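You operate a simulated robot arm through the tools that you are given. There is no shell and no other tool. Be economical: measure what you need, move in short steps, check, and stop when the job is done.

The job below is to be done with a simulated two-armed robot. You get a single attempt, and the scene is never put back.

TASK
Stack the 24 steel block from the top of the batch bench on top of the 22 steel block.

The check looks at the end state, three seconds after you hand in, the way a careful person would. Anything else that was tipped, shoved, dropped, spilled or broken makes it a failure.

THE ROBOT
Two 7-joint arms with two-finger parallel grippers on one trunk, on a base that drives. Base frame: it is fixed to the floor where the robot stands at the start and does not move with it; the origin is under the middle of the robot, x ahead of it, y to its left, z up. Lengths are in m, angles in degrees, forces in N, time in s.
The left shoulder is at the start at [0.06, 0.143, 0.926], the right one opposite. With the tool pointing down near the work surface each hand reaches from about 0.32 to 0.74 m from the robot's upright axis, wherever it stands, measured 20 degrees to its own side. Payload 1.57 kg a hand.
The TCP of each hand is the grasp point between the finger pads, 0.03 m short of the fingertips. In the tool frame z runs along the fingers and y along their closing line. The gripper opens to 0.11 m. The fingers are 0.024 m wide and 0.012 m thick; the gripper's body (0.048 by 0.112 m) begins 0.078 m behind the TCP.
Orientation is that of the tool frame in the base frame, as a unit quaternion [x, y, z, w]. With the fingers straight down and closing along the base's y, the tool's x points along the base's -x, its y along +y and its z along -z.

THE INTERFACE
- The arms move only by the tool move_arm. It takes "left_targets", "right_targets" or both (then of equal length, played together; a hand with none holds still); each is a list of rows, each a list of 7 numbers: the opening, from 0 (shut) to 1 (fully open), then the shift along the base's x, y, z in units of 25 mm (1.0 is 25 mm), then the turn, a rotation vector about the base's x, y, z in units of 5 degrees (1.0 is 5 degrees). In form: [[hand, dx, dy, dz, rx, ry, rz], ...]. A call has 1 to 20 rows; each row shifts and turns the commanded pose from where the row before left it. A call with a number of a shift or a turn outside -1 to 1 is refused whole. A row lasts 0.2 s, in which the tool goes at most 0.05 m and 8.6 degrees; a call with a longer step from one row to the next is refused whole, and so is a gripper value outside its range. Where a pose cannot be reached the arm comes as near as it can. A force on the tool above 40 N (or 10 N above the force at the start of the call, whichever is more), or a blocked arm, ends the call early, and 0.2 s more pass. The fingers move at their own pace (about 0.045 m/s each) and stop on an object; they squeeze with about 28 N. The grip force told is the motor's: it shows also when the fingers shut on nothing. Time passes only in rows, and 0.2 s behind the last, so rows that do not move let the fingers close. It gives the time, the measured TCP pose, the force on the tool (base axes), the opening and the grip force at its end, in the units of the frame above (readings bear some noise).
- Cameras (640 x 400 px; columns grow to the right, rows downward): "scene" is now at [0.0385, -0.0376, 1.5484]; the picture's right is [-0.43, -0.90, 0.00], its down [-0.64, 0.31, -0.71] and it looks along [0.64, -0.31, -0.70] (base axes); focal length 285 px, centre (320, 200). "left" rides on the left gripper at [0.07, -0.016, -0.141] in its tool frame; the picture's right is [0.23, 0.97, 0.00], its down [-0.85, 0.20, -0.48] and it looks along [-0.47, 0.11, 0.88] (tool axes); focal length 222 px, centre (320, 200). "right" rides on the right gripper at [0.07, 0.016, -0.141] in its tool frame; the picture's right is [-0.23, 0.97, 0.00], its down [-0.86, -0.20, -0.48] and it looks along [-0.47, -0.11, 0.88] (tool axes); focal length 222 px, centre (320, 200). There is no depth. A picture from a camera that has moved, and an enlarged one, comes with that camera's place and axes in the base frame and with its lens. The place of the scene camera against the robot may be out by one fixed shift of up to 0.012 m in any direction.
- camera(camera): a new picture of that camera. The clock stands still meanwhile.
- slide_trunk(by): slides the trunk up (or, below 0, down) by that many m; the arms and the scene camera ride with it, the base frame stays. It gives what a move gives, with no picture.
- base_move(legs): drives the robot by 1 to 6 legs, each [ahead, left, turn to the left] in m, m and degrees, along the robot's own axes; the way and the turn of a leg run together, so that a leg with both is an arc; at most 1.5 m and 180 degrees a leg. The arms and the cameras ride along, it lands a little off, and it stops where it bumps. It gives what a move gives.
- aim_head(pan, tilt): turns the head with the scene camera to pan (to the left, within 86 degrees either way) and tilt (down, from -29 to 69), counted from straight ahead of the robot. It gives what a move gives.
- close_up(camera, box): a new picture of the part [left, top, right, bottom] of that camera's present view, enlarged. The clock stands still meanwhile.
- close_job(): hands the job in; it is judged then, once.

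Work in short steps. Places have to be worked out from the pictures, the camera data and where the tool is seen: move nearer, look again, correct. Check each grasp and each placing, and mend what went wrong. You have 120 turns and 88 pictures in all, those below and enlarged ones among them. Open the grippers and draw the arms clear of the work before you hand the job in, unless the task says otherwise; then end with one line.

The tools are called after "Emit:" as a command line: name --argument value ..., lists and objects as JSON in quotes. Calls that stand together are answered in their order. move_arm: Moves the arms, as the interface text tells. Its arguments: {"type":"object","properties":{"left_targets":{"type":"array","items":{"type":"array","items":{"type":"number"}}},"right_targets":{"type":"array","items":{"type":"array","items":{"type":"number"}}}},"required":[]} The other tools are called the same way: slide_trunk (by) slides the trunk up or down; base_move (legs) drives the base; aim_head (pan, tilt) turns the head that bears the scene camera; camera (camera) takes a picture; close_up (camera, box) takes an enlarged picture of a part of a camera's view; close_job () hands the job in.

At the start:

```text
time: 0.0
left_tool_pos: [0.3886, -0.041, 1.0612]
left_tcp_rot: [0.0, 1.0, 0.0, -0.001]
left_ft_force: [-0.6, 0.0, 1.0]
left_finger_gap: 0.1098
left_grip_force: 0.1
right_tool_pos: [0.4165, -0.417, 1.0535]
right_tcp_rot: [-0.001, 1.0, 0.0, 0.0]
right_ft_force: [-0.4, 0.7, 0.1]
right_finger_gap: 0.1097
right_grip_force: 0.1
trunk travel left (down, up): [-0.525, 0.065]
robot x, y, heading: [0.0005, 0.0011, 0.1]
head pan, tilt: [-25.7, 44.8]
```

scene: 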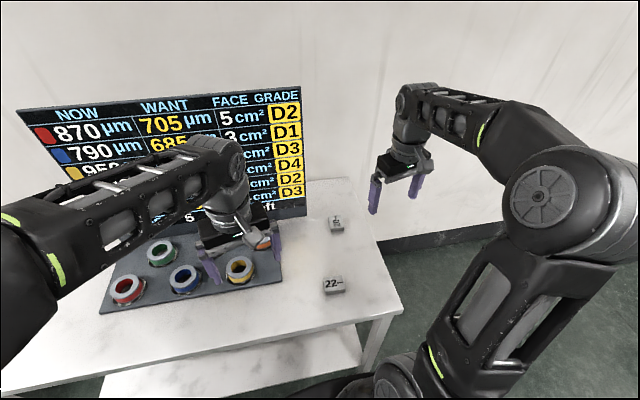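
right: 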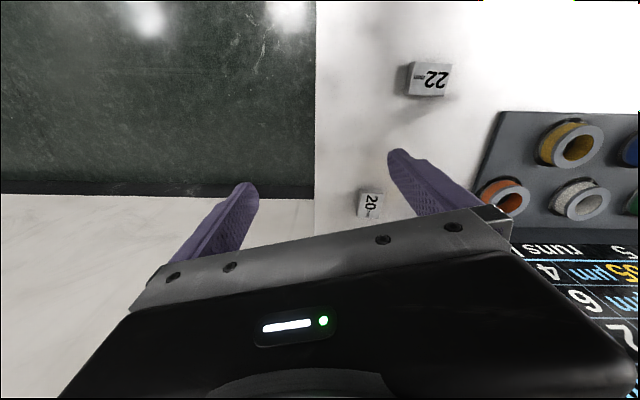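
left: 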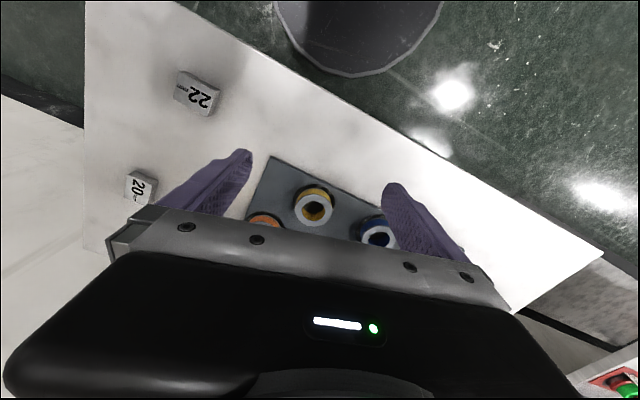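

The bench ahead shows blocks 22 and 20 but no 24; another bench seems to be elsewhere. I turn the head to look around.

Emit:
aim_head --pan 60 --tilt 35

Emit:
camera --camera "scene"

Emit:
aim_head --pan -80 --tilt 35

Emit:
camera --camera "scene"

```text
time: 1.6
left_tool_pos: [0.3881, -0.0405, 1.061]
left_tcp_rot: [0.0, 1.0, 0.0, 0.001]
left_ft_force: [0.2, 0.7, -0.3]
left_finger_gap: 0.1102
left_grip_force: 0.0
right_tool_pos: [0.4165, -0.4171, 1.0546]
right_tcp_rot: [0.0, 1.0, 0.0, 0.0]
right_ft_force: [-1.5, 0.9, 0.1]
right_finger_gap: 0.1099
right_grip_force: 0.1
trunk travel left (down, up): [-0.525, 0.065]
robot x, y, heading: [0.0026, -0.001, 0.0]
head pan, tilt: [60.0, 35.0]
```

```text
84 pictures are left
camera scene: at [0.0092, 0.0739, 1.563], right [0.87, -0.5, 0.0], down [-0.29, -0.5, -0.82], along [0.41, 0.71, -0.57], focal length 285 px, centre (320, 200)
```

scene: 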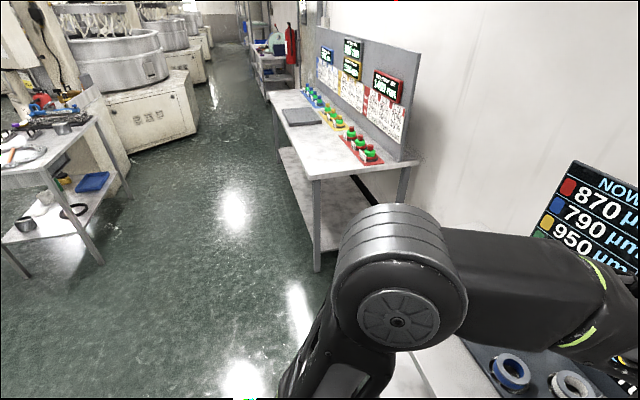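

```text
time: 3.8
left_tool_pos: [0.3888, -0.0406, 1.0605]
left_tcp_rot: [0.0, 1.0, 0.0, 0.0]
left_ft_force: [0.5, 0.3, 0.4]
left_finger_gap: 0.1098
left_grip_force: 0.0
right_tool_pos: [0.4165, -0.4183, 1.0544]
right_tcp_rot: [0.0, 1.0, -0.001, 0.0]
right_ft_force: [0.6, -0.8, -0.7]
right_finger_gap: 0.1099
right_grip_force: 0.0
trunk travel left (down, up): [-0.525, 0.065]
robot x, y, heading: [0.0017, 0.0011, -0.1]
head pan, tilt: [-80.0, 35.0]
```

```text
83 pictures are left
camera scene: at [-0.0196, -0.089, 1.563], right [-0.98, -0.17, 0.0], down [-0.1, 0.56, -0.82], along [0.14, -0.81, -0.57], focal length 285 px, centre (320, 200)
```

scene: 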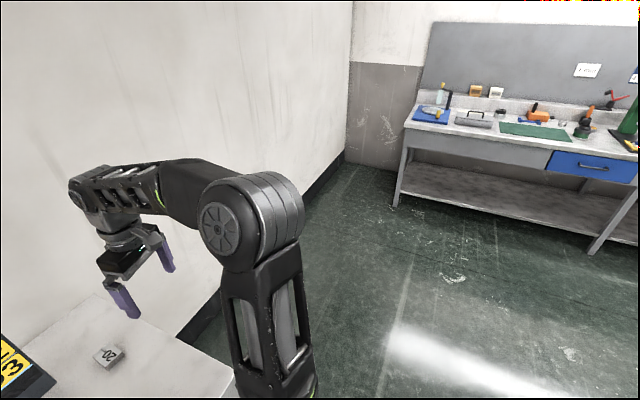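

No 24 yet. I look straight ahead, and enlarge the left bench.

Emit:
aim_head --pan 40 --tilt 25

Emit:
close_up --camera "scene" --box '[0, 0, 320, 200]'

Emit:
aim_head --pan 5 --tilt 60

Emit:
camera --camera "scene"

```text
time: 5.8
left_tool_pos: [0.3887, -0.0406, 1.0609]
left_tcp_rot: [0.0, 1.0, 0.0, 0.0]
left_ft_force: [0.2, -1.0, -0.1]
left_finger_gap: 0.1101
left_grip_force: 0.1
right_tool_pos: [0.4162, -0.4171, 1.0538]
right_tcp_rot: [0.0, 1.0, 0.0, 0.0]
right_ft_force: [0.2, -0.9, -0.8]
right_finger_gap: 0.1098
right_grip_force: 0.0
trunk travel left (down, up): [-0.525, 0.065]
robot x, y, heading: [-0.0014, 0.0001, -0.0]
head pan, tilt: [40.0, 25.0]
```

```text
2.00 times, centred on (160, 100) of scene
camera zoom: at [0.0357, 0.0569, 1.5787], right [0.64, -0.77, 0.0], down [-0.32, -0.27, -0.91], along [0.69, 0.58, -0.42], focal length 569 px, centre (640, 400)
```

zoom: 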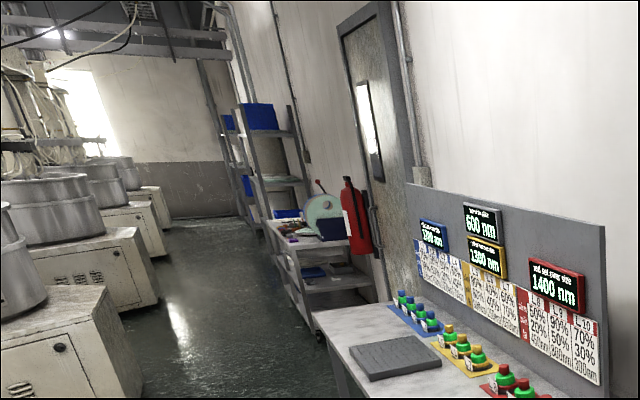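

```text
time: 6.8
left_tool_pos: [0.3884, -0.0415, 1.0606]
left_tcp_rot: [0.0, 1.0, 0.0, 0.0]
left_ft_force: [-0.9, -0.3, 0.1]
left_finger_gap: 0.11
left_grip_force: 0.1
right_tool_pos: [0.4172, -0.4174, 1.053]
right_tcp_rot: [0.0, 1.0, -0.001, 0.0]
right_ft_force: [0.9, -0.3, -0.6]
right_finger_gap: 0.11
right_grip_force: 0.0
trunk travel left (down, up): [-0.525, 0.065]
robot x, y, heading: [0.0027, 0.0013, -0.2]
head pan, tilt: [5.0, 60.0]
```

```text
81 pictures are left
camera scene: at [0.0316, 0.0036, 1.5287], right [0.09, -1.0, 0.0], down [-0.86, -0.08, -0.5], along [0.5, 0.04, -0.87], focal length 285 px, centre (320, 200)
```

scene: 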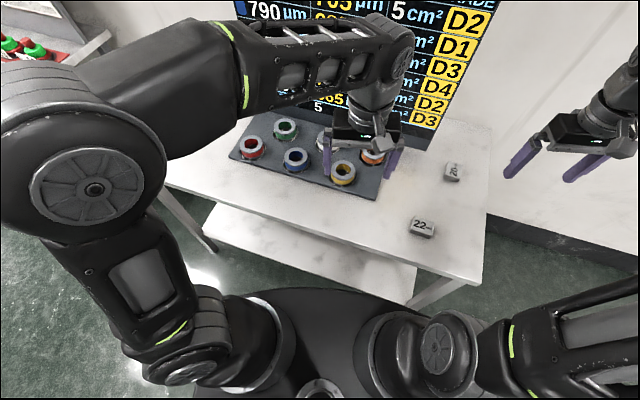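

The labels need a closer reading.

Emit:
close_up --camera "scene" --box '[390, 150, 490, 250]'

Emit:
close_up --camera "right" --box '[330, 40, 490, 240]'

Emit:
close_up --camera "left" --box '[100, 50, 260, 230]'

```text
4.00 times, centred on (440, 200) of scene
camera zoom: at [0.0316, 0.0036, 1.5287], right [0.09, -1.0, 0.0], down [-0.86, -0.08, -0.5], along [0.5, 0.04, -0.87], focal length 1138 px, centre (-160, 200)
```

zoom: 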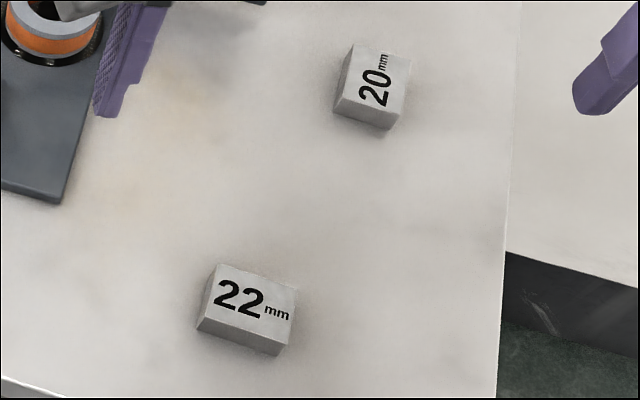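

```text
2.00 times, centred on (410, 140) of right
camera zoom: at [0.3462, -0.4012, 1.1947], right [0.23, 0.97, 0.0], down [0.86, -0.2, 0.48], along [0.47, -0.11, -0.88], focal length 444 px, centre (140, 320)
```

zoom: 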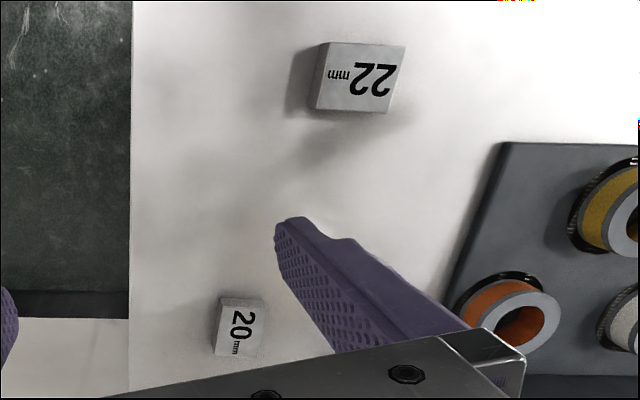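

```text
2.22 times, centred on (180, 140) of left
camera zoom: at [0.3173, -0.0572, 1.2034], right [-0.23, 0.97, 0.0], down [0.85, 0.2, 0.48], along [0.47, 0.11, -0.88], focal length 494 px, centre (631, 333)
```

zoom: 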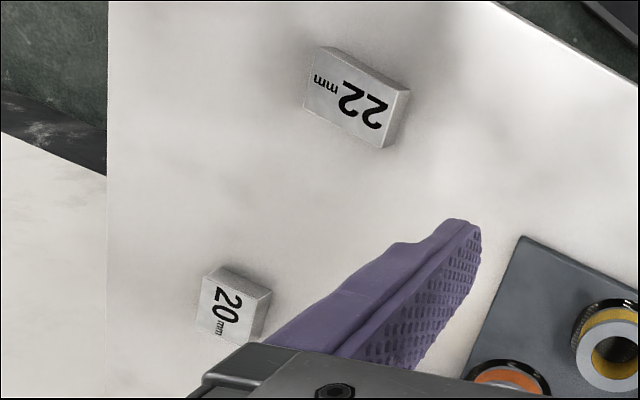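

The blocks ahead are 22 and 20 mm; 24 must be hidden or elsewhere. I check the left end of this bench, and further left/right.

Emit:
aim_head --pan 86 --tilt 20

Emit:
camera --camera "scene"

Emit:
aim_head --pan -86 --tilt 20

Emit:
close_up --camera "scene" --box '[320, 0, 640, 200]'

```text
time: 8.4
left_tool_pos: [0.3882, -0.0415, 1.0615]
left_tcp_rot: [-0.001, 1.0, 0.0, 0.0]
left_ft_force: [-0.1, -0.3, -0.9]
left_finger_gap: 0.11
left_grip_force: 0.0
right_tool_pos: [0.4171, -0.4184, 1.0543]
right_tcp_rot: [-0.001, 1.0, -0.001, 0.001]
right_ft_force: [0.1, -0.3, 0.2]
right_finger_gap: 0.11
right_grip_force: 0.0
trunk travel left (down, up): [-0.525, 0.065]
robot x, y, heading: [-0.0008, 0.0023, -0.2]
head pan, tilt: [85.9, 20.0]
```

```text
77 pictures are left
camera scene: at [-0.0282, 0.0906, 1.5868], right [1.0, -0.07, 0.0], down [-0.02, -0.34, -0.94], along [0.07, 0.94, -0.34], focal length 285 px, centre (320, 200)
```

scene: 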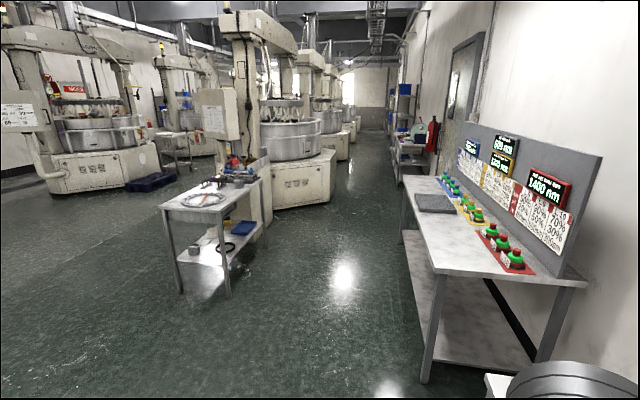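

```text
time: 11.0
left_tool_pos: [0.3883, -0.0404, 1.0604]
left_tcp_rot: [0.001, 1.0, -0.001, 0.001]
left_ft_force: [-0.3, 0.2, 0.0]
left_finger_gap: 0.1101
left_grip_force: 0.1
right_tool_pos: [0.4169, -0.418, 1.0546]
right_tcp_rot: [0.0, 1.0, 0.0, 0.0]
right_ft_force: [-0.3, 0.2, -0.6]
right_finger_gap: 0.1102
right_grip_force: 0.0
trunk travel left (down, up): [-0.525, 0.065]
robot x, y, heading: [0.0012, 0.0006, 0.2]
head pan, tilt: [-85.9, 20.0]
```

```text
2.00 times, centred on (480, 100) of scene
camera zoom: at [-0.0283, -0.0952, 1.5868], right [-1.0, -0.07, 0.0], down [-0.02, 0.34, -0.94], along [0.07, -0.94, -0.34], focal length 569 px, centre (0, 400)
```

zoom: 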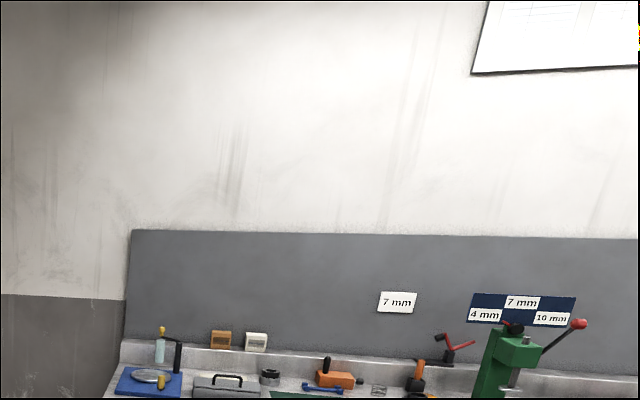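

The rest of the bench ahead is hidden by the left arm. I shift the left hand 0.25 m left and look with its camera and the head.

Emit:
move_arm --left_targets '[[1, 0, 1, 0, 0, 0, 0], [1, 0, 1, 0, 0, 0, 0], [1, 0, 1, 0, 0, 0, 0], [1, 0, 1, 0, 0, 0, 0], [1, 0, 1, 0, 0, 0, 0], [1, 0, 1, 0, 0, 0, 0], [1, 0, 1, 0, 0, 0, 0], [1, 0, 1, 0, 0, 0, 0], [1, 0, 1, 0, 0, 0, 0], [1, 0, 1, 0, 0, 0, 0]]'

Emit:
aim_head --pan 0 --tilt 45

Emit:
camera --camera "left"

Emit:
camera --camera "scene"

```text
time: 13.2
left_tool_pos: [0.3912, 0.2117, 1.0606]
left_tcp_rot: [0.0, 1.0, 0.0, 0.002]
left_ft_force: [0.0, 0.4, 0.4]
left_finger_gap: 0.1101
left_grip_force: 0.0
right_tool_pos: [0.416, -0.4178, 1.0563]
right_tcp_rot: [-0.001, 1.0, 0.0, 0.0]
right_ft_force: [0.3, 0.6, -0.3]
right_finger_gap: 0.1099
right_grip_force: 0.0
trunk travel left (down, up): [-0.525, 0.065]
robot x, y, heading: [-0.0012, -0.0007, -0.0]
head pan, tilt: [-85.9, 20.0]
```

```text
time: 14.8
left_tool_pos: [0.3923, 0.2094, 1.0601]
left_tcp_rot: [0.001, 1.0, 0.001, 0.001]
left_ft_force: [0.3, -0.2, -0.1]
left_finger_gap: 0.1098
left_grip_force: 0.1
right_tool_pos: [0.4163, -0.4167, 1.0548]
right_tcp_rot: [0.0, 1.0, 0.0, 0.001]
right_ft_force: [0.1, 0.1, 0.4]
right_finger_gap: 0.11
right_grip_force: 0.1
trunk travel left (down, up): [-0.525, 0.065]
robot x, y, heading: [0.0025, 0.001, 0.2]
head pan, tilt: [0.0, 45.0]
```

```text
75 pictures are left
camera left: at [0.3204, 0.1929, 1.2031], right [-0.23, 0.97, 0.0], down [0.85, 0.2, 0.48], along [0.47, 0.11, -0.88], focal length 222 px, centre (320, 200)
```

left: 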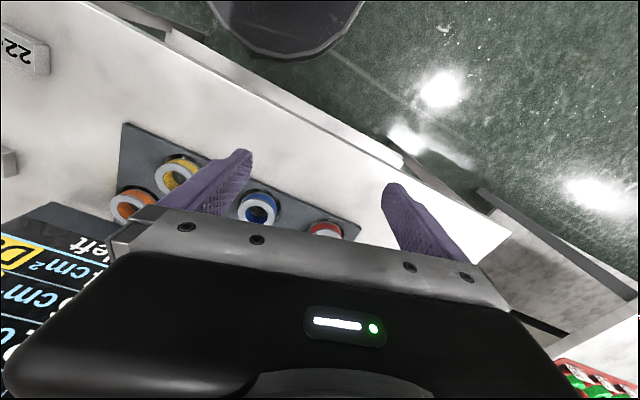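

```text
74 pictures are left
camera scene: at [0.0464, -0.0023, 1.5482], right [0.0, -1.0, 0.0], down [-0.71, 0.0, -0.71], along [0.71, 0.0, -0.71], focal length 285 px, centre (320, 200)
```

scene: 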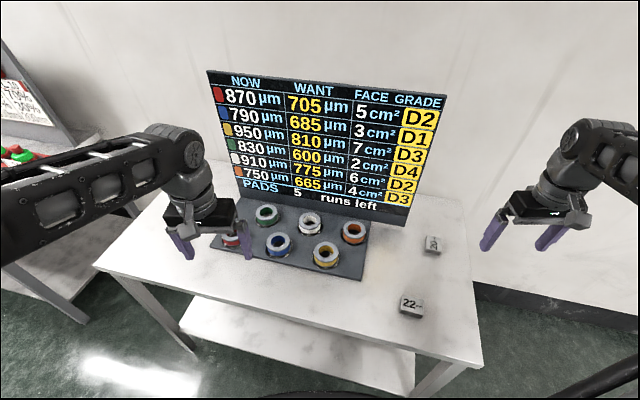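

No 24 on this bench. I back off 0.3 m and turn to see behind.

Emit:
base_move --legs '[[-0.3, 0, 0], [0, 0, 90]]'

Emit:
aim_head --pan 70 --tilt 20

Emit:
camera --camera "scene"

```text
time: 20.7
left_tool_pos: [-0.5136, 0.3881, 1.0609]
left_tcp_rot: [0.714, -0.701, 0.0, 0.0]
left_ft_force: [-0.1, 2.2, 0.6]
left_finger_gap: 0.1097
left_grip_force: 0.1
right_tool_pos: [0.1126, 0.425, 1.0543]
right_tcp_rot: [0.714, -0.7, 0.0, -0.001]
right_ft_force: [0.2, 0.5, -0.2]
right_finger_gap: 0.1099
right_grip_force: 0.0
trunk travel left (down, up): [-0.525, 0.065]
robot x, y, heading: [-0.2939, 0.003, 91.1]
head pan, tilt: [0.0, 45.0]
```

```text
time: 22.1
left_tool_pos: [-0.5138, 0.3881, 1.06]
left_tcp_rot: [0.714, -0.7, 0.0, 0.0]
left_ft_force: [0.3, -0.1, -0.3]
left_finger_gap: 0.1102
left_grip_force: 0.1
right_tool_pos: [0.1137, 0.4255, 1.054]
right_tcp_rot: [0.714, -0.7, -0.001, 0.001]
right_ft_force: [0.0, -0.1, 0.0]
right_finger_gap: 0.1102
right_grip_force: 0.1
trunk travel left (down, up): [-0.525, 0.065]
robot x, y, heading: [-0.3011, 0.0008, 91.3]
head pan, tilt: [70.0, 20.0]
```

```text
73 pictures are left
camera scene: at [-0.3883, -0.0012, 1.5868], right [0.32, 0.95, 0.0], down [0.32, -0.11, -0.94], along [-0.89, 0.31, -0.34], focal length 285 px, centre (320, 200)
```

scene: 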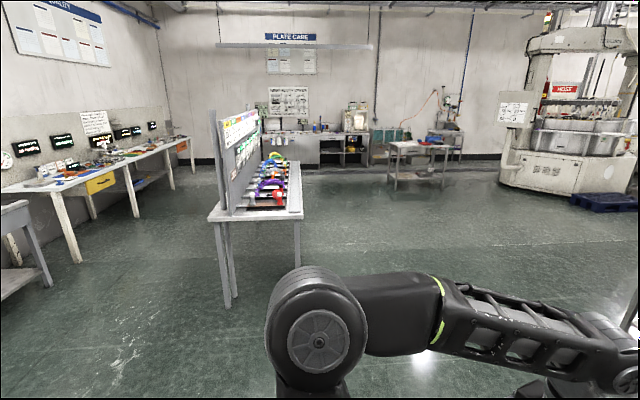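

Several stations; I enlarge to read signs.

Emit:
close_up --camera "scene" --box '[0, 0, 200, 200]'

Emit:
close_up --camera "scene" --box '[190, 20, 490, 220]'

Emit:
aim_head --pan 86 --tilt 10

Emit:
camera --camera "scene"

Emit:
aim_head --pan 10 --tilt 15

Emit:
camera --camera "scene"

```text
2.00 times, centred on (100, 100) of scene
camera zoom: at [-0.3883, -0.0012, 1.5868], right [0.32, 0.95, 0.0], down [0.32, -0.11, -0.94], along [-0.89, 0.31, -0.34], focal length 569 px, centre (760, 400)
```

zoom: 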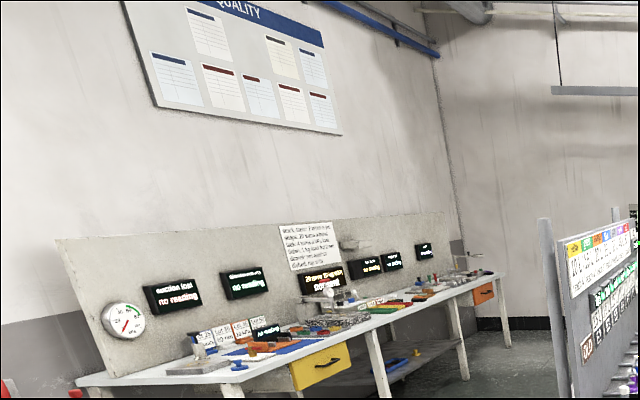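

```text
2.00 times, centred on (340, 120) of scene
camera zoom: at [-0.3883, -0.0012, 1.5868], right [0.32, 0.95, 0.0], down [0.32, -0.11, -0.94], along [-0.89, 0.31, -0.34], focal length 569 px, centre (280, 360)
```

zoom: 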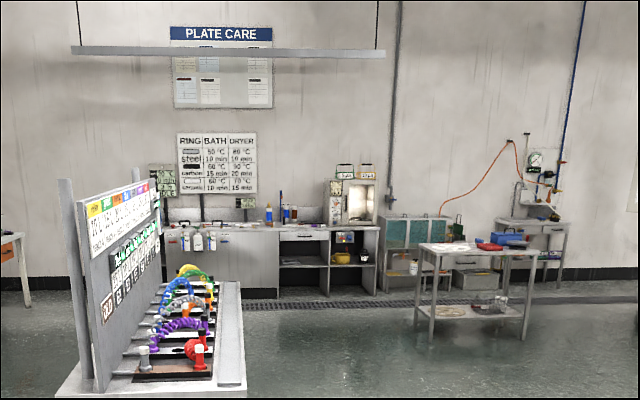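

```text
time: 22.9
left_tool_pos: [-0.5131, 0.3878, 1.0604]
left_tcp_rot: [0.714, -0.701, 0.0, 0.001]
left_ft_force: [-0.7, 0.7, -0.5]
left_finger_gap: 0.1102
left_grip_force: 0.0
right_tool_pos: [0.1139, 0.4249, 1.0538]
right_tcp_rot: [0.713, -0.701, -0.001, 0.0]
right_ft_force: [0.6, 0.8, 0.8]
right_finger_gap: 0.1103
right_grip_force: 0.0
trunk travel left (down, up): [-0.525, 0.065]
robot x, y, heading: [-0.3009, 0.0051, 91.2]
head pan, tilt: [85.9, 10.0]
```

```text
70 pictures are left
camera scene: at [-0.3931, -0.0265, 1.6031], right [0.05, 1.0, 0.0], down [0.17, -0.01, -0.98], along [-0.98, 0.05, -0.17], focal length 285 px, centre (320, 200)
```

scene: 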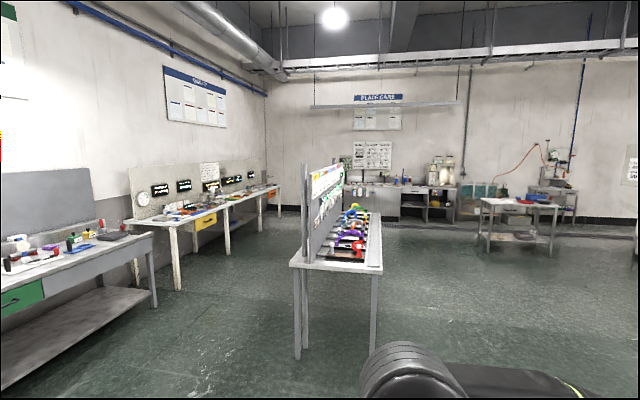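

```text
time: 24.4
left_tool_pos: [-0.514, 0.3885, 1.0612]
left_tcp_rot: [0.714, -0.7, 0.001, 0.0]
left_ft_force: [1.0, 0.1, -0.7]
left_finger_gap: 0.1099
left_grip_force: 0.0
right_tool_pos: [0.113, 0.4251, 1.0542]
right_tcp_rot: [0.713, -0.701, 0.0, 0.0]
right_ft_force: [-1.3, 0.7, -0.6]
right_finger_gap: 0.11
right_grip_force: 0.1
trunk travel left (down, up): [-0.525, 0.065]
robot x, y, heading: [-0.2974, -0.0006, 91.2]
head pan, tilt: [10.0, 15.0]
```

```text
69 pictures are left
camera scene: at [-0.3183, 0.0602, 1.595], right [0.98, 0.19, 0.0], down [0.05, -0.25, -0.97], along [-0.19, 0.95, -0.26], focal length 285 px, centre (320, 200)
```

scene: 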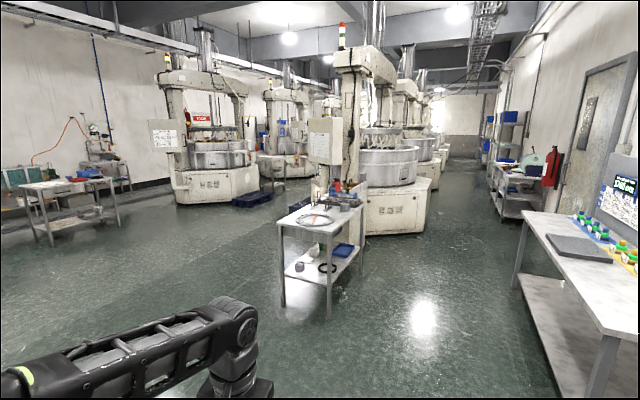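

I enlarge the slurry bench, the near cart and far cart.

Emit:
close_up --camera "scene" --box '[260, 170, 390, 300]'

Emit:
aim_head --pan -40 --tilt 25

Emit:
camera --camera "scene"

Emit:
close_up --camera "scene" --box '[80, 60, 400, 260]'

```text
3.08 times, centred on (325, 235) of scene
camera zoom: at [-0.3183, 0.0602, 1.595], right [0.98, 0.19, 0.0], down [0.05, -0.25, -0.97], along [-0.19, 0.95, -0.26], focal length 876 px, centre (305, 92)
```

zoom: 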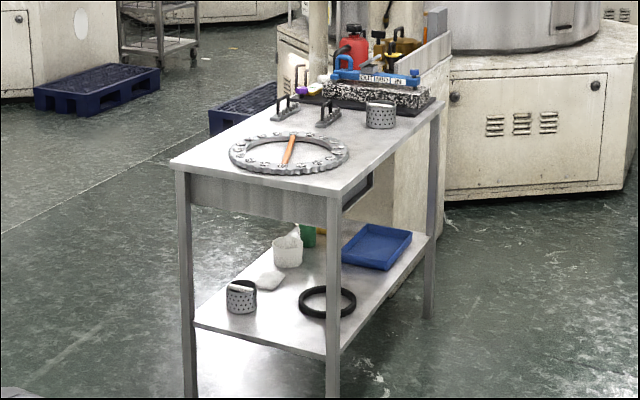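

```text
time: 25.6
left_tool_pos: [-0.5128, 0.3884, 1.0604]
left_tcp_rot: [0.714, -0.7, 0.0, 0.0]
left_ft_force: [-0.4, 1.1, 0.1]
left_finger_gap: 0.11
left_grip_force: 0.0
right_tool_pos: [0.1133, 0.4237, 1.0534]
right_tcp_rot: [0.714, -0.7, 0.0, 0.0]
right_ft_force: [0.0, -0.4, -0.7]
right_finger_gap: 0.1099
right_grip_force: 0.1
trunk travel left (down, up): [-0.525, 0.065]
robot x, y, heading: [-0.2953, 0.0027, 91.0]
head pan, tilt: [-40.0, 25.0]
```

```text
67 pictures are left
camera scene: at [-0.2425, 0.0403, 1.5787], right [0.78, -0.63, 0.0], down [-0.27, -0.33, -0.91], along [0.57, 0.71, -0.42], focal length 285 px, centre (320, 200)
```

scene: 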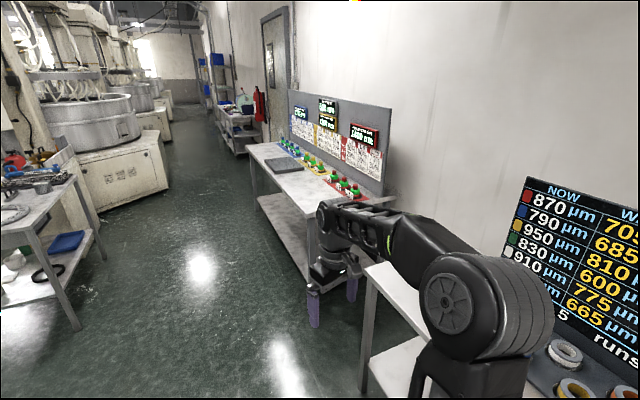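

```text
2.00 times, centred on (240, 160) of scene
camera zoom: at [-0.2425, 0.0403, 1.5787], right [0.78, -0.63, 0.0], down [-0.27, -0.33, -0.91], along [0.57, 0.71, -0.42], focal length 569 px, centre (480, 280)
```

zoom: 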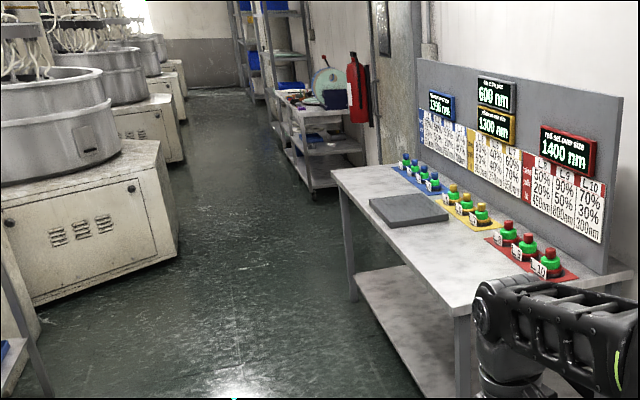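

No block there either. I turn toward the -y wall benches.

Emit:
base_move --legs '[[0, 0, 165]]'

Emit:
aim_head --pan 0 --tilt 20

Emit:
camera --camera "scene"

Emit:
aim_head --pan -50 --tilt 20

Emit:
camera --camera "scene"

```text
time: 32.8
left_tool_pos: [-0.1761, -0.4274, 1.0617]
left_tcp_rot: [0.781, 0.625, 0.0, 0.0]
left_ft_force: [-0.7, -0.2, -0.2]
left_finger_gap: 0.11
left_grip_force: 0.0
right_tool_pos: [-0.7945, -0.3137, 1.055]
right_tcp_rot: [0.781, 0.625, 0.0, -0.001]
right_ft_force: [0.7, 1.1, 0.6]
right_finger_gap: 0.1103
right_grip_force: 0.1
trunk travel left (down, up): [-0.525, 0.065]
robot x, y, heading: [-0.297, 0.0001, -102.8]
head pan, tilt: [-40.0, 25.0]
```

```text
time: 33.8
left_tool_pos: [-0.1782, -0.4272, 1.0603]
left_tcp_rot: [0.781, 0.625, 0.0, 0.0]
left_ft_force: [-0.1, -0.1, -0.7]
left_finger_gap: 0.11
left_grip_force: 0.1
right_tool_pos: [-0.7944, -0.3143, 1.0543]
right_tcp_rot: [0.78, 0.625, 0.0, 0.0]
right_ft_force: [-0.7, 0.2, -0.2]
right_finger_gap: 0.11
right_grip_force: 0.0
trunk travel left (down, up): [-0.525, 0.065]
robot x, y, heading: [-0.2942, 0.0045, -102.7]
head pan, tilt: [0.0, 20.0]
```

```text
65 pictures are left
camera scene: at [-0.3148, -0.0632, 1.5868], right [-0.98, 0.22, 0.0], down [0.08, 0.33, -0.94], along [-0.21, -0.92, -0.34], focal length 285 px, centre (320, 200)
```

scene: 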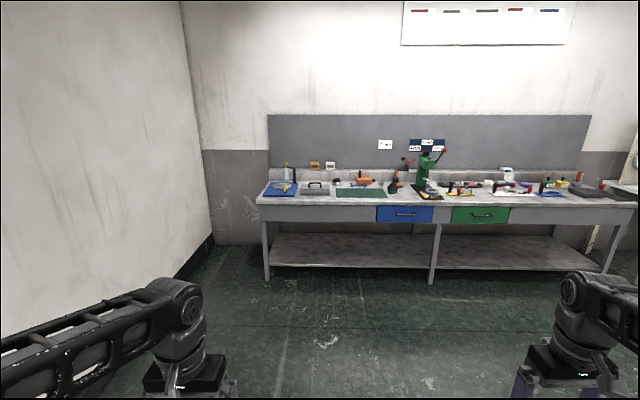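

```text
time: 35.0
left_tool_pos: [-0.178, -0.4277, 1.0601]
left_tcp_rot: [0.781, 0.625, -0.001, -0.001]
left_ft_force: [-0.4, 0.4, -0.1]
left_finger_gap: 0.1101
left_grip_force: 0.1
right_tool_pos: [-0.7948, -0.3143, 1.0556]
right_tcp_rot: [0.781, 0.624, 0.0, 0.0]
right_ft_force: [0.4, 0.3, -1.4]
right_finger_gap: 0.1099
right_grip_force: 0.1
trunk travel left (down, up): [-0.525, 0.065]
robot x, y, heading: [-0.2927, 0.0008, -102.8]
head pan, tilt: [-50.0, 20.0]
```

```text
64 pictures are left
camera scene: at [-0.377, -0.0152, 1.5868], right [-0.46, 0.89, 0.0], down [0.3, 0.16, -0.94], along [-0.83, -0.43, -0.34], focal length 285 px, centre (320, 200)
```

scene: 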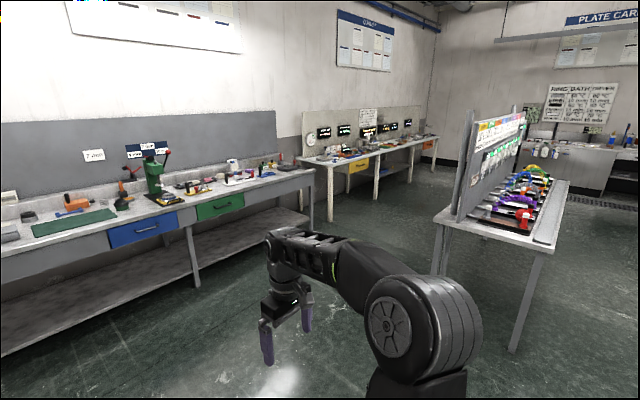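

I enlarge the benches for the 24 block.

Emit:
close_up --camera "scene" --box '[290, 90, 450, 190]'

Emit:
close_up --camera "scene" --box '[100, 130, 300, 240]'

Emit:
close_up --camera "scene" --box '[420, 100, 620, 260]'

Emit:
aim_head --pan 0 --tilt 25

Emit:
close_up --camera "scene" --box '[240, 120, 440, 240]'

```text
4.00 times, centred on (370, 140) of scene
camera zoom: at [-0.377, -0.0152, 1.5868], right [-0.46, 0.89, 0.0], down [0.3, 0.16, -0.94], along [-0.83, -0.43, -0.34], focal length 1138 px, centre (120, 440)
```

zoom: 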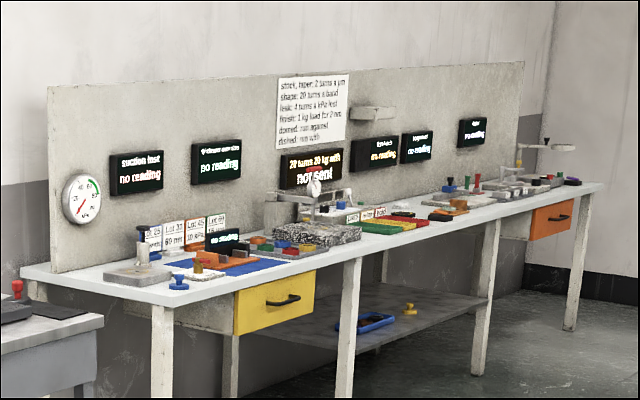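

```text
3.20 times, centred on (200, 185) of scene
camera zoom: at [-0.377, -0.0152, 1.5868], right [-0.46, 0.89, 0.0], down [0.3, 0.16, -0.94], along [-0.83, -0.43, -0.34], focal length 911 px, centre (704, 248)
```

zoom: 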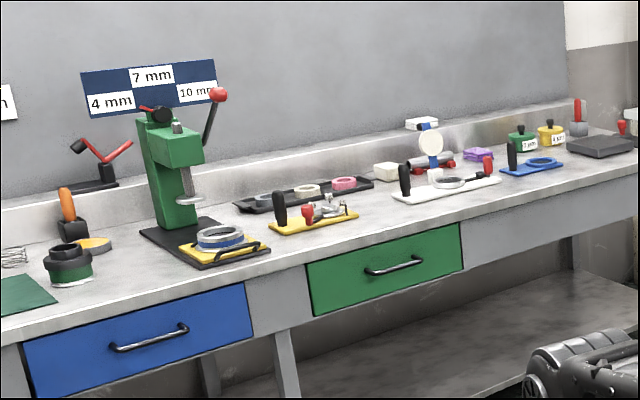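

```text
2.50 times, centred on (520, 180) of scene
camera zoom: at [-0.377, -0.0152, 1.5868], right [-0.46, 0.89, 0.0], down [0.3, 0.16, -0.94], along [-0.83, -0.43, -0.34], focal length 712 px, centre (-180, 250)
```

zoom: 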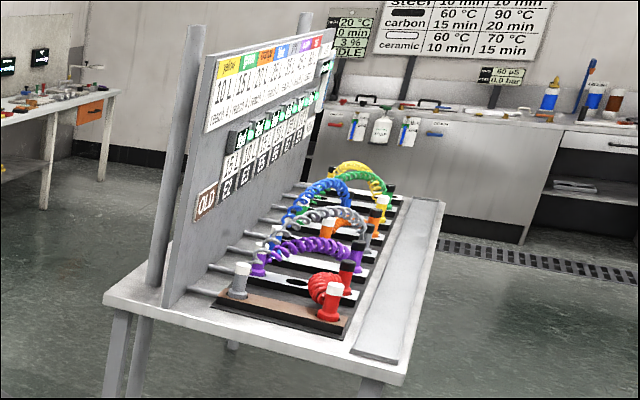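

```text
time: 36.2
left_tool_pos: [-0.1768, -0.4273, 1.0614]
left_tcp_rot: [0.781, 0.625, 0.0, 0.0]
left_ft_force: [-0.3, -0.3, 0.5]
left_finger_gap: 0.1102
left_grip_force: 0.0
right_tool_pos: [-0.7952, -0.3147, 1.0552]
right_tcp_rot: [0.781, 0.624, 0.001, -0.001]
right_ft_force: [-0.1, -0.2, 0.2]
right_finger_gap: 0.11
right_grip_force: 0.1
trunk travel left (down, up): [-0.525, 0.065]
robot x, y, heading: [-0.2948, 0.0015, -102.5]
head pan, tilt: [0.0, 25.0]
```

```text
3.20 times, centred on (340, 180) of scene
camera zoom: at [-0.3146, -0.0622, 1.5787], right [-0.98, 0.22, 0.0], down [0.09, 0.41, -0.91], along [-0.2, -0.88, -0.42], focal length 911 px, centre (256, 264)
```

zoom: 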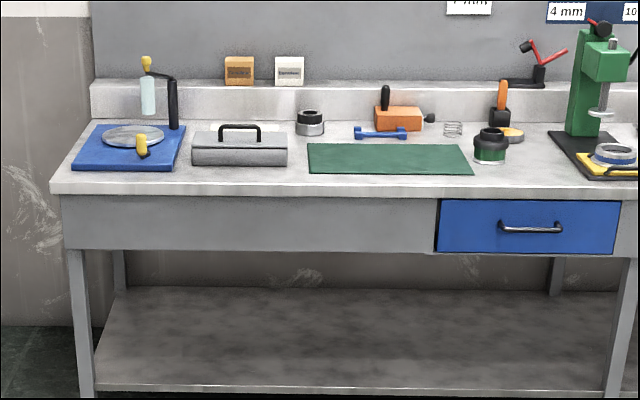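

Nothing obvious. I turn back to face the first bench from farther back, and inspect it completely, shelf included.

Emit:
base_move --legs '[[0, 0, 103], [-0.35, 0, 0]]'

Emit:
aim_head --pan 0 --tilt 35

Emit:
camera --camera "scene"

```text
time: 42.8
left_tool_pos: [-0.2583, 0.2081, 1.0604]
left_tcp_rot: [0.012, 1.0, -0.001, 0.001]
left_ft_force: [-0.3, 0.8, -0.1]
left_finger_gap: 0.1102
left_grip_force: 0.0
right_tool_pos: [-0.2488, -0.4193, 1.0549]
right_tcp_rot: [0.013, 1.0, 0.0, -0.001]
right_ft_force: [0.1, 0.1, 0.2]
right_finger_gap: 0.1102
right_grip_force: 0.1
trunk travel left (down, up): [-0.525, 0.065]
robot x, y, heading: [-0.6569, 0.0084, -1.5]
head pan, tilt: [0.0, 25.0]
```

```text
time: 43.5
left_tool_pos: [-0.2579, 0.2082, 1.0605]
left_tcp_rot: [0.013, 1.0, 0.001, 0.0]
left_ft_force: [0.4, -0.4, -0.2]
left_finger_gap: 0.1101
left_grip_force: 0.0
right_tool_pos: [-0.2486, -0.4189, 1.0548]
right_tcp_rot: [0.013, 1.0, 0.0, 0.001]
right_ft_force: [0.1, 0.7, -0.2]
right_finger_gap: 0.1099
right_grip_force: 0.0
trunk travel left (down, up): [-0.525, 0.065]
robot x, y, heading: [-0.6539, 0.0082, -1.5]
head pan, tilt: [0.0, 35.0]
```

```text
59 pictures are left
camera scene: at [-0.6012, 0.0048, 1.563], right [-0.02, -1.0, 0.0], down [-0.57, 0.01, -0.82], along [0.82, -0.02, -0.57], focal length 285 px, centre (320, 200)
```

scene: 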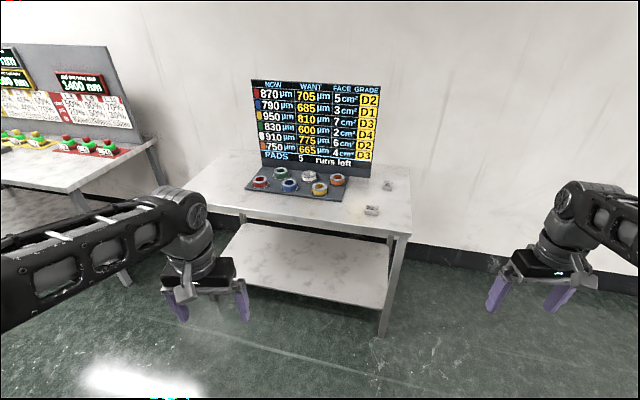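

There is a hidden strip behind the board. I drive to the right of the bench to look behind it.

Emit:
base_move --legs '[[0, -1.0, 0], [0.55, 0, 0]]'

Emit:
aim_head --pan 50 --tilt 35

Emit:
camera --camera "scene"

```text
time: 51.5
left_tool_pos: [0.2799, -0.7808, 1.0605]
left_tcp_rot: [0.002, 1.0, 0.0, 0.0]
left_ft_force: [-0.7, -0.3, -0.7]
left_finger_gap: 0.1099
left_grip_force: 0.0
right_tool_pos: [0.3018, -1.409, 1.0548]
right_tcp_rot: [0.002, 1.0, 0.001, 0.0]
right_ft_force: [0.6, 0.1, -0.6]
right_finger_gap: 0.1099
right_grip_force: 0.0
trunk travel left (down, up): [-0.525, 0.065]
robot x, y, heading: [-0.1128, -0.9891, -0.4]
head pan, tilt: [0.0, 35.0]
```

```text
time: 52.6
left_tool_pos: [0.2792, -0.7808, 1.0605]
left_tcp_rot: [0.002, 1.0, 0.0, 0.0]
left_ft_force: [0.4, -0.1, 0.4]
left_finger_gap: 0.11
left_grip_force: 0.0
right_tool_pos: [0.3009, -1.4083, 1.0543]
right_tcp_rot: [0.002, 1.0, 0.0, 0.0]
right_ft_force: [0.1, -0.7, 0.6]
right_finger_gap: 0.1102
right_grip_force: 0.0
trunk travel left (down, up): [-0.525, 0.065]
robot x, y, heading: [-0.1156, -0.9889, -0.4]
head pan, tilt: [50.0, 35.0]
```

```text
58 pictures are left
camera scene: at [-0.0909, -0.9238, 1.563], right [0.76, -0.65, 0.0], down [-0.37, -0.44, -0.82], along [0.53, 0.62, -0.57], focal length 285 px, centre (320, 200)
```

scene: 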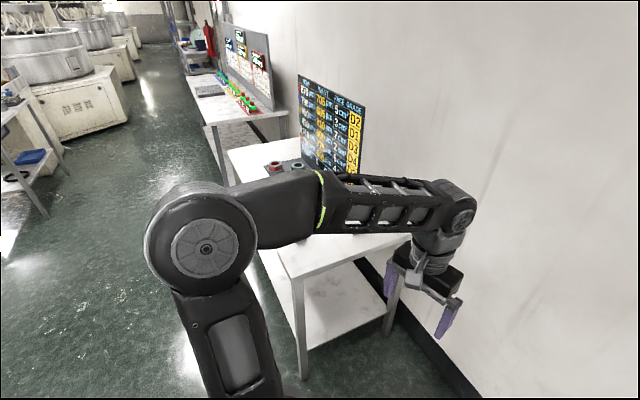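

The arm blocks the view; I turn right and pan fully left.

Emit:
base_move --legs '[[0, 0, -60]]'

Emit:
aim_head --pan 86 --tilt 25

Emit:
camera --camera "scene"

```text
time: 55.6
left_tool_pos: [0.2698, -1.2145, 1.0607]
left_tcp_rot: [0.49, 0.872, 0.0, 0.0]
left_ft_force: [-1.1, 0.2, 0.9]
left_finger_gap: 0.11
left_grip_force: 0.1
right_tool_pos: [-0.2535, -1.5611, 1.0553]
right_tcp_rot: [0.491, 0.871, 0.0, 0.0]
right_ft_force: [0.3, 0.0, -0.4]
right_finger_gap: 0.11
right_grip_force: 0.1
trunk travel left (down, up): [-0.525, 0.065]
robot x, y, heading: [-0.112, -0.9878, -58.9]
head pan, tilt: [50.0, 35.0]
```

```text
time: 56.6
left_tool_pos: [0.2698, -1.2142, 1.0598]
left_tcp_rot: [0.49, 0.872, 0.0, -0.001]
left_ft_force: [-0.7, -1.0, -0.3]
left_finger_gap: 0.1102
left_grip_force: 0.1
right_tool_pos: [-0.2538, -1.5617, 1.0542]
right_tcp_rot: [0.49, 0.872, 0.0, -0.001]
right_ft_force: [-0.5, -0.3, -0.7]
right_finger_gap: 0.1103
right_grip_force: 0.1
trunk travel left (down, up): [-0.525, 0.065]
robot x, y, heading: [-0.1101, -0.9886, -58.9]
head pan, tilt: [85.9, 25.0]
```

```text
57 pictures are left
camera scene: at [-0.0515, -0.9235, 1.5787], right [0.46, -0.89, 0.0], down [-0.38, -0.19, -0.91], along [0.81, 0.41, -0.42], focal length 285 px, centre (320, 200)
```

scene: 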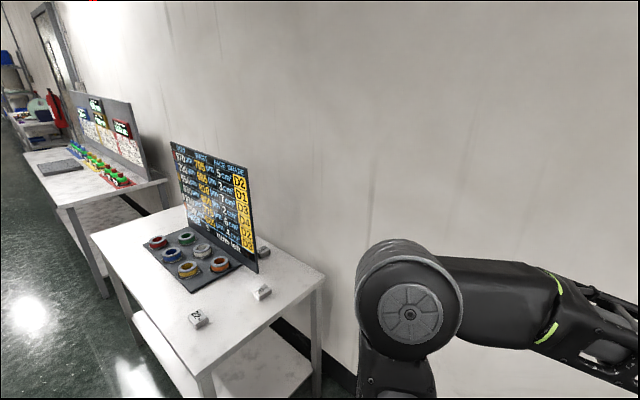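

There is a block just behind the board's right edge; I enlarge it.

Emit:
close_up --camera "scene" --box '[170, 220, 330, 340]'

```text
3.33 times, centred on (250, 280) of scene
camera zoom: at [-0.0515, -0.9235, 1.5787], right [0.46, -0.89, 0.0], down [-0.38, -0.19, -0.91], along [0.81, 0.41, -0.42], focal length 949 px, centre (553, -67)
```

zoom: 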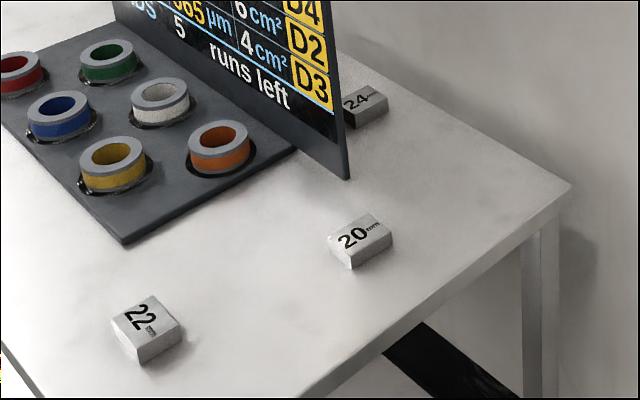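

The 24 block is behind the board (about [0.80, -0.20]), 22 is about [0.39, -0.24]; bench and board are turned ~18°. I'll take it with the left hand, tilted, coming in around the board's right edge; first turn and take position at the bench's right end.

Emit:
base_move --legs '[[0, 0, 79]]'

Emit:
aim_head --pan 10 --tilt 40

Emit:
camera --camera "scene"

```text
time: 60.3
left_tool_pos: [0.1947, -0.6685, 1.0611]
left_tcp_rot: [-0.155, 0.988, -0.001, 0.0]
left_ft_force: [0.0, 0.7, 0.5]
left_finger_gap: 0.1099
left_grip_force: 0.1
right_tool_pos: [0.4125, -1.2579, 1.0536]
right_tcp_rot: [-0.156, 0.988, 0.0, 0.0]
right_ft_force: [-0.3, -0.7, 0.1]
right_finger_gap: 0.11
right_grip_force: 0.0
trunk travel left (down, up): [-0.525, 0.065]
robot x, y, heading: [-0.1089, -0.9883, 17.8]
head pan, tilt: [85.9, 25.0]
```

```text
time: 61.8
left_tool_pos: [0.1944, -0.6687, 1.06]
left_tcp_rot: [-0.156, 0.988, 0.0, 0.0]
left_ft_force: [-0.4, 0.0, 0.5]
left_finger_gap: 0.11
left_grip_force: 0.0
right_tool_pos: [0.4116, -1.2589, 1.0547]
right_tcp_rot: [-0.155, 0.988, 0.0, 0.0]
right_ft_force: [0.0, 0.4, -0.5]
right_finger_gap: 0.1101
right_grip_force: 0.1
trunk travel left (down, up): [-0.525, 0.065]
robot x, y, heading: [-0.1103, -0.9902, 17.8]
head pan, tilt: [10.0, 40.0]
```

```text
55 pictures are left
camera scene: at [-0.0713, -0.9604, 1.5554], right [0.47, -0.88, 0.0], down [-0.57, -0.3, -0.77], along [0.68, 0.36, -0.64], focal length 285 px, centre (320, 200)
```

scene: 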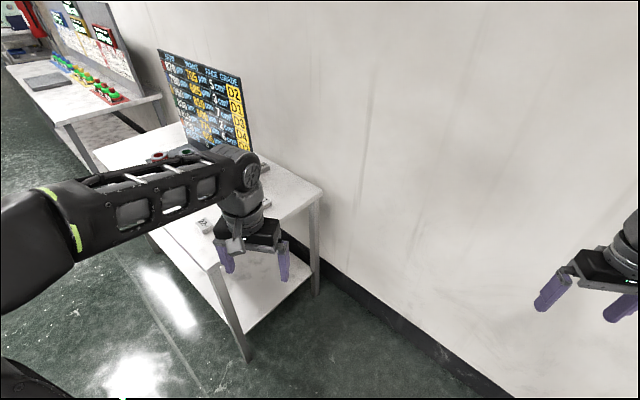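

The wall is at ~0.2 m behind the bench, so I tuck the right hand back by ~0.15 m before driving in.

Emit:
move_arm --right_targets '[[1, -0.95, 0.31, 0, 0, 0, 0], [1, -0.95, 0.31, 0, 0, 0, 0], [1, -0.95, 0.31, 0, 0, 0, 0], [1, -0.95, 0.31, 0, 0, 0, 0], [1, -0.95, 0.31, 0, 0, 0, 0], [1, -0.95, 0.31, 0, 0, 0, 0]]'

Emit:
base_move --legs '[[0.345, 0.13, 0]]'

Emit:
aim_head --pan 30 --tilt 40

Emit:
camera --camera "scene"

Emit:
camera --camera "left"

```text
time: 63.2
left_tool_pos: [0.194, -0.669, 1.0612]
left_tcp_rot: [-0.156, 0.988, 0.0, 0.001]
left_ft_force: [0.3, -0.3, -0.7]
left_finger_gap: 0.1097
left_grip_force: 0.0
right_tool_pos: [0.2678, -1.2097, 1.055]
right_tcp_rot: [-0.155, 0.988, 0.0, 0.0]
right_ft_force: [-1.2, -0.6, -0.8]
right_finger_gap: 0.1099
right_grip_force: 0.0
trunk travel left (down, up): [-0.525, 0.065]
robot x, y, heading: [-0.1126, -0.9887, 17.9]
head pan, tilt: [10.0, 40.0]
```

```text
time: 65.5
left_tool_pos: [0.4801, -0.4419, 1.0598]
left_tcp_rot: [-0.156, 0.988, 0.0, 0.0]
left_ft_force: [-0.7, 0.6, 0.2]
left_finger_gap: 0.1099
left_grip_force: 0.1
right_tool_pos: [0.5551, -0.9811, 1.056]
right_tcp_rot: [-0.157, 0.988, 0.001, 0.001]
right_ft_force: [0.8, 0.5, -0.4]
right_finger_gap: 0.1099
right_grip_force: 0.1
trunk travel left (down, up): [-0.525, 0.065]
robot x, y, heading: [0.1727, -0.7638, 18.3]
head pan, tilt: [10.0, 40.0]
```

```text
time: 66.4
left_tool_pos: [0.4795, -0.4417, 1.0605]
left_tcp_rot: [-0.156, 0.988, 0.0, 0.0]
left_ft_force: [-1.0, 0.2, -0.2]
left_finger_gap: 0.1099
left_grip_force: 0.1
right_tool_pos: [0.5549, -0.9818, 1.0542]
right_tcp_rot: [-0.156, 0.988, 0.0, -0.001]
right_ft_force: [0.3, 0.4, -0.7]
right_finger_gap: 0.1098
right_grip_force: 0.1
trunk travel left (down, up): [-0.525, 0.065]
robot x, y, heading: [0.1751, -0.7629, 18.1]
head pan, tilt: [30.0, 40.0]
```

```text
54 pictures are left
camera scene: at [0.196, -0.7109, 1.5554], right [0.74, -0.67, 0.0], down [-0.43, -0.48, -0.77], along [0.51, 0.57, -0.64], focal length 285 px, centre (320, 200)
```

scene: 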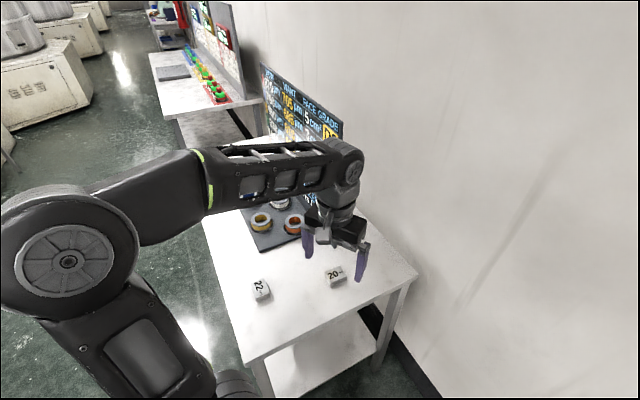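

```text
53 pictures are left
camera left: at [0.4171, -0.4794, 1.203], right [-0.52, 0.86, 0.0], down [0.75, 0.45, 0.48], along [0.41, 0.25, -0.88], focal length 222 px, centre (320, 200)
```

left: 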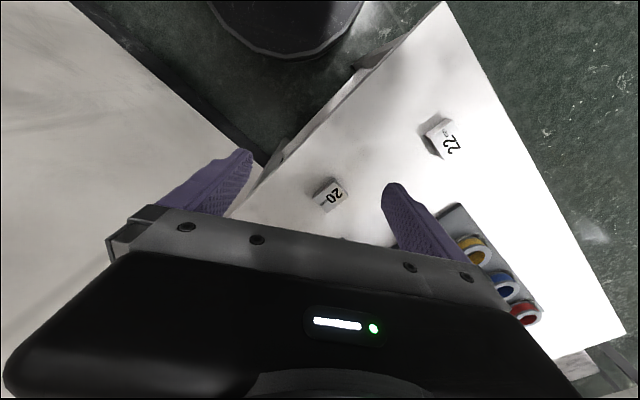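

The left elbow swings in front of the board, while the wall leaves room for the right elbow; so facing along the bench with the right arm reaching down the corridor behind the board is cleaner. I turn left 54°.

Emit:
base_move --legs '[[0, 0, 54]]'

Emit:
aim_head --pan -20 --tilt 35

Emit:
camera --camera "scene"

Emit:
camera --camera "right"

```text
time: 69.2
left_tool_pos: [0.0917, -0.3251, 1.0598]
left_tcp_rot: [-0.588, 0.809, 0.001, -0.001]
left_ft_force: [0.5, 0.0, -0.1]
left_finger_gap: 0.1102
left_grip_force: 0.2
right_tool_pos: [0.5739, -0.583, 1.0544]
right_tcp_rot: [-0.588, 0.809, 0.0, 0.0]
right_ft_force: [0.2, -0.6, -0.4]
right_finger_gap: 0.1099
right_grip_force: 0.1
trunk travel left (down, up): [-0.525, 0.065]
robot x, y, heading: [0.1724, -0.764, 72.0]
head pan, tilt: [30.0, 40.0]
```

```text
time: 70.4
left_tool_pos: [0.093, -0.3253, 1.0599]
left_tcp_rot: [-0.588, 0.809, 0.0, 0.0]
left_ft_force: [0.0, -0.6, 0.3]
left_finger_gap: 0.1102
left_grip_force: 0.1
right_tool_pos: [0.5744, -0.5823, 1.0548]
right_tcp_rot: [-0.588, 0.809, 0.0, 0.0]
right_ft_force: [1.4, 0.3, 0.1]
right_finger_gap: 0.1104
right_grip_force: 0.1
trunk travel left (down, up): [-0.525, 0.065]
robot x, y, heading: [0.1714, -0.7654, 71.9]
head pan, tilt: [-20.0, 35.0]
```

```text
52 pictures are left
camera scene: at [0.2123, -0.7238, 1.563], right [0.79, -0.61, 0.0], down [-0.35, -0.45, -0.82], along [0.5, 0.65, -0.57], focal length 285 px, centre (320, 200)
```

scene: 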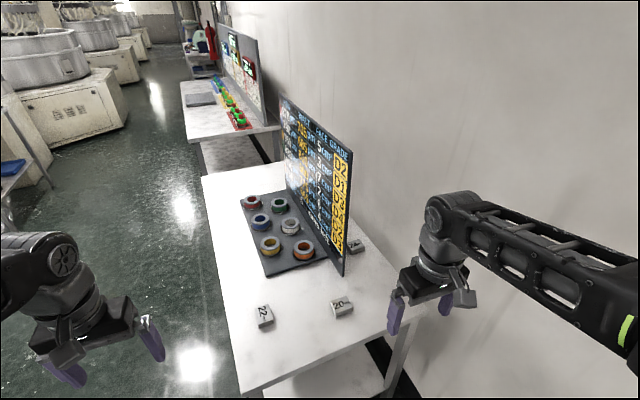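

```text
51 pictures are left
camera right: at [0.5372, -0.644, 1.1951], right [-0.86, 0.52, 0.0], down [0.45, 0.75, 0.48], along [0.25, 0.41, -0.88], focal length 222 px, centre (320, 200)
```

right: 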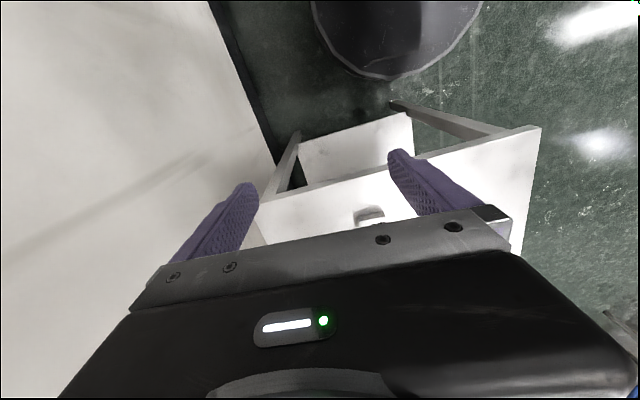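

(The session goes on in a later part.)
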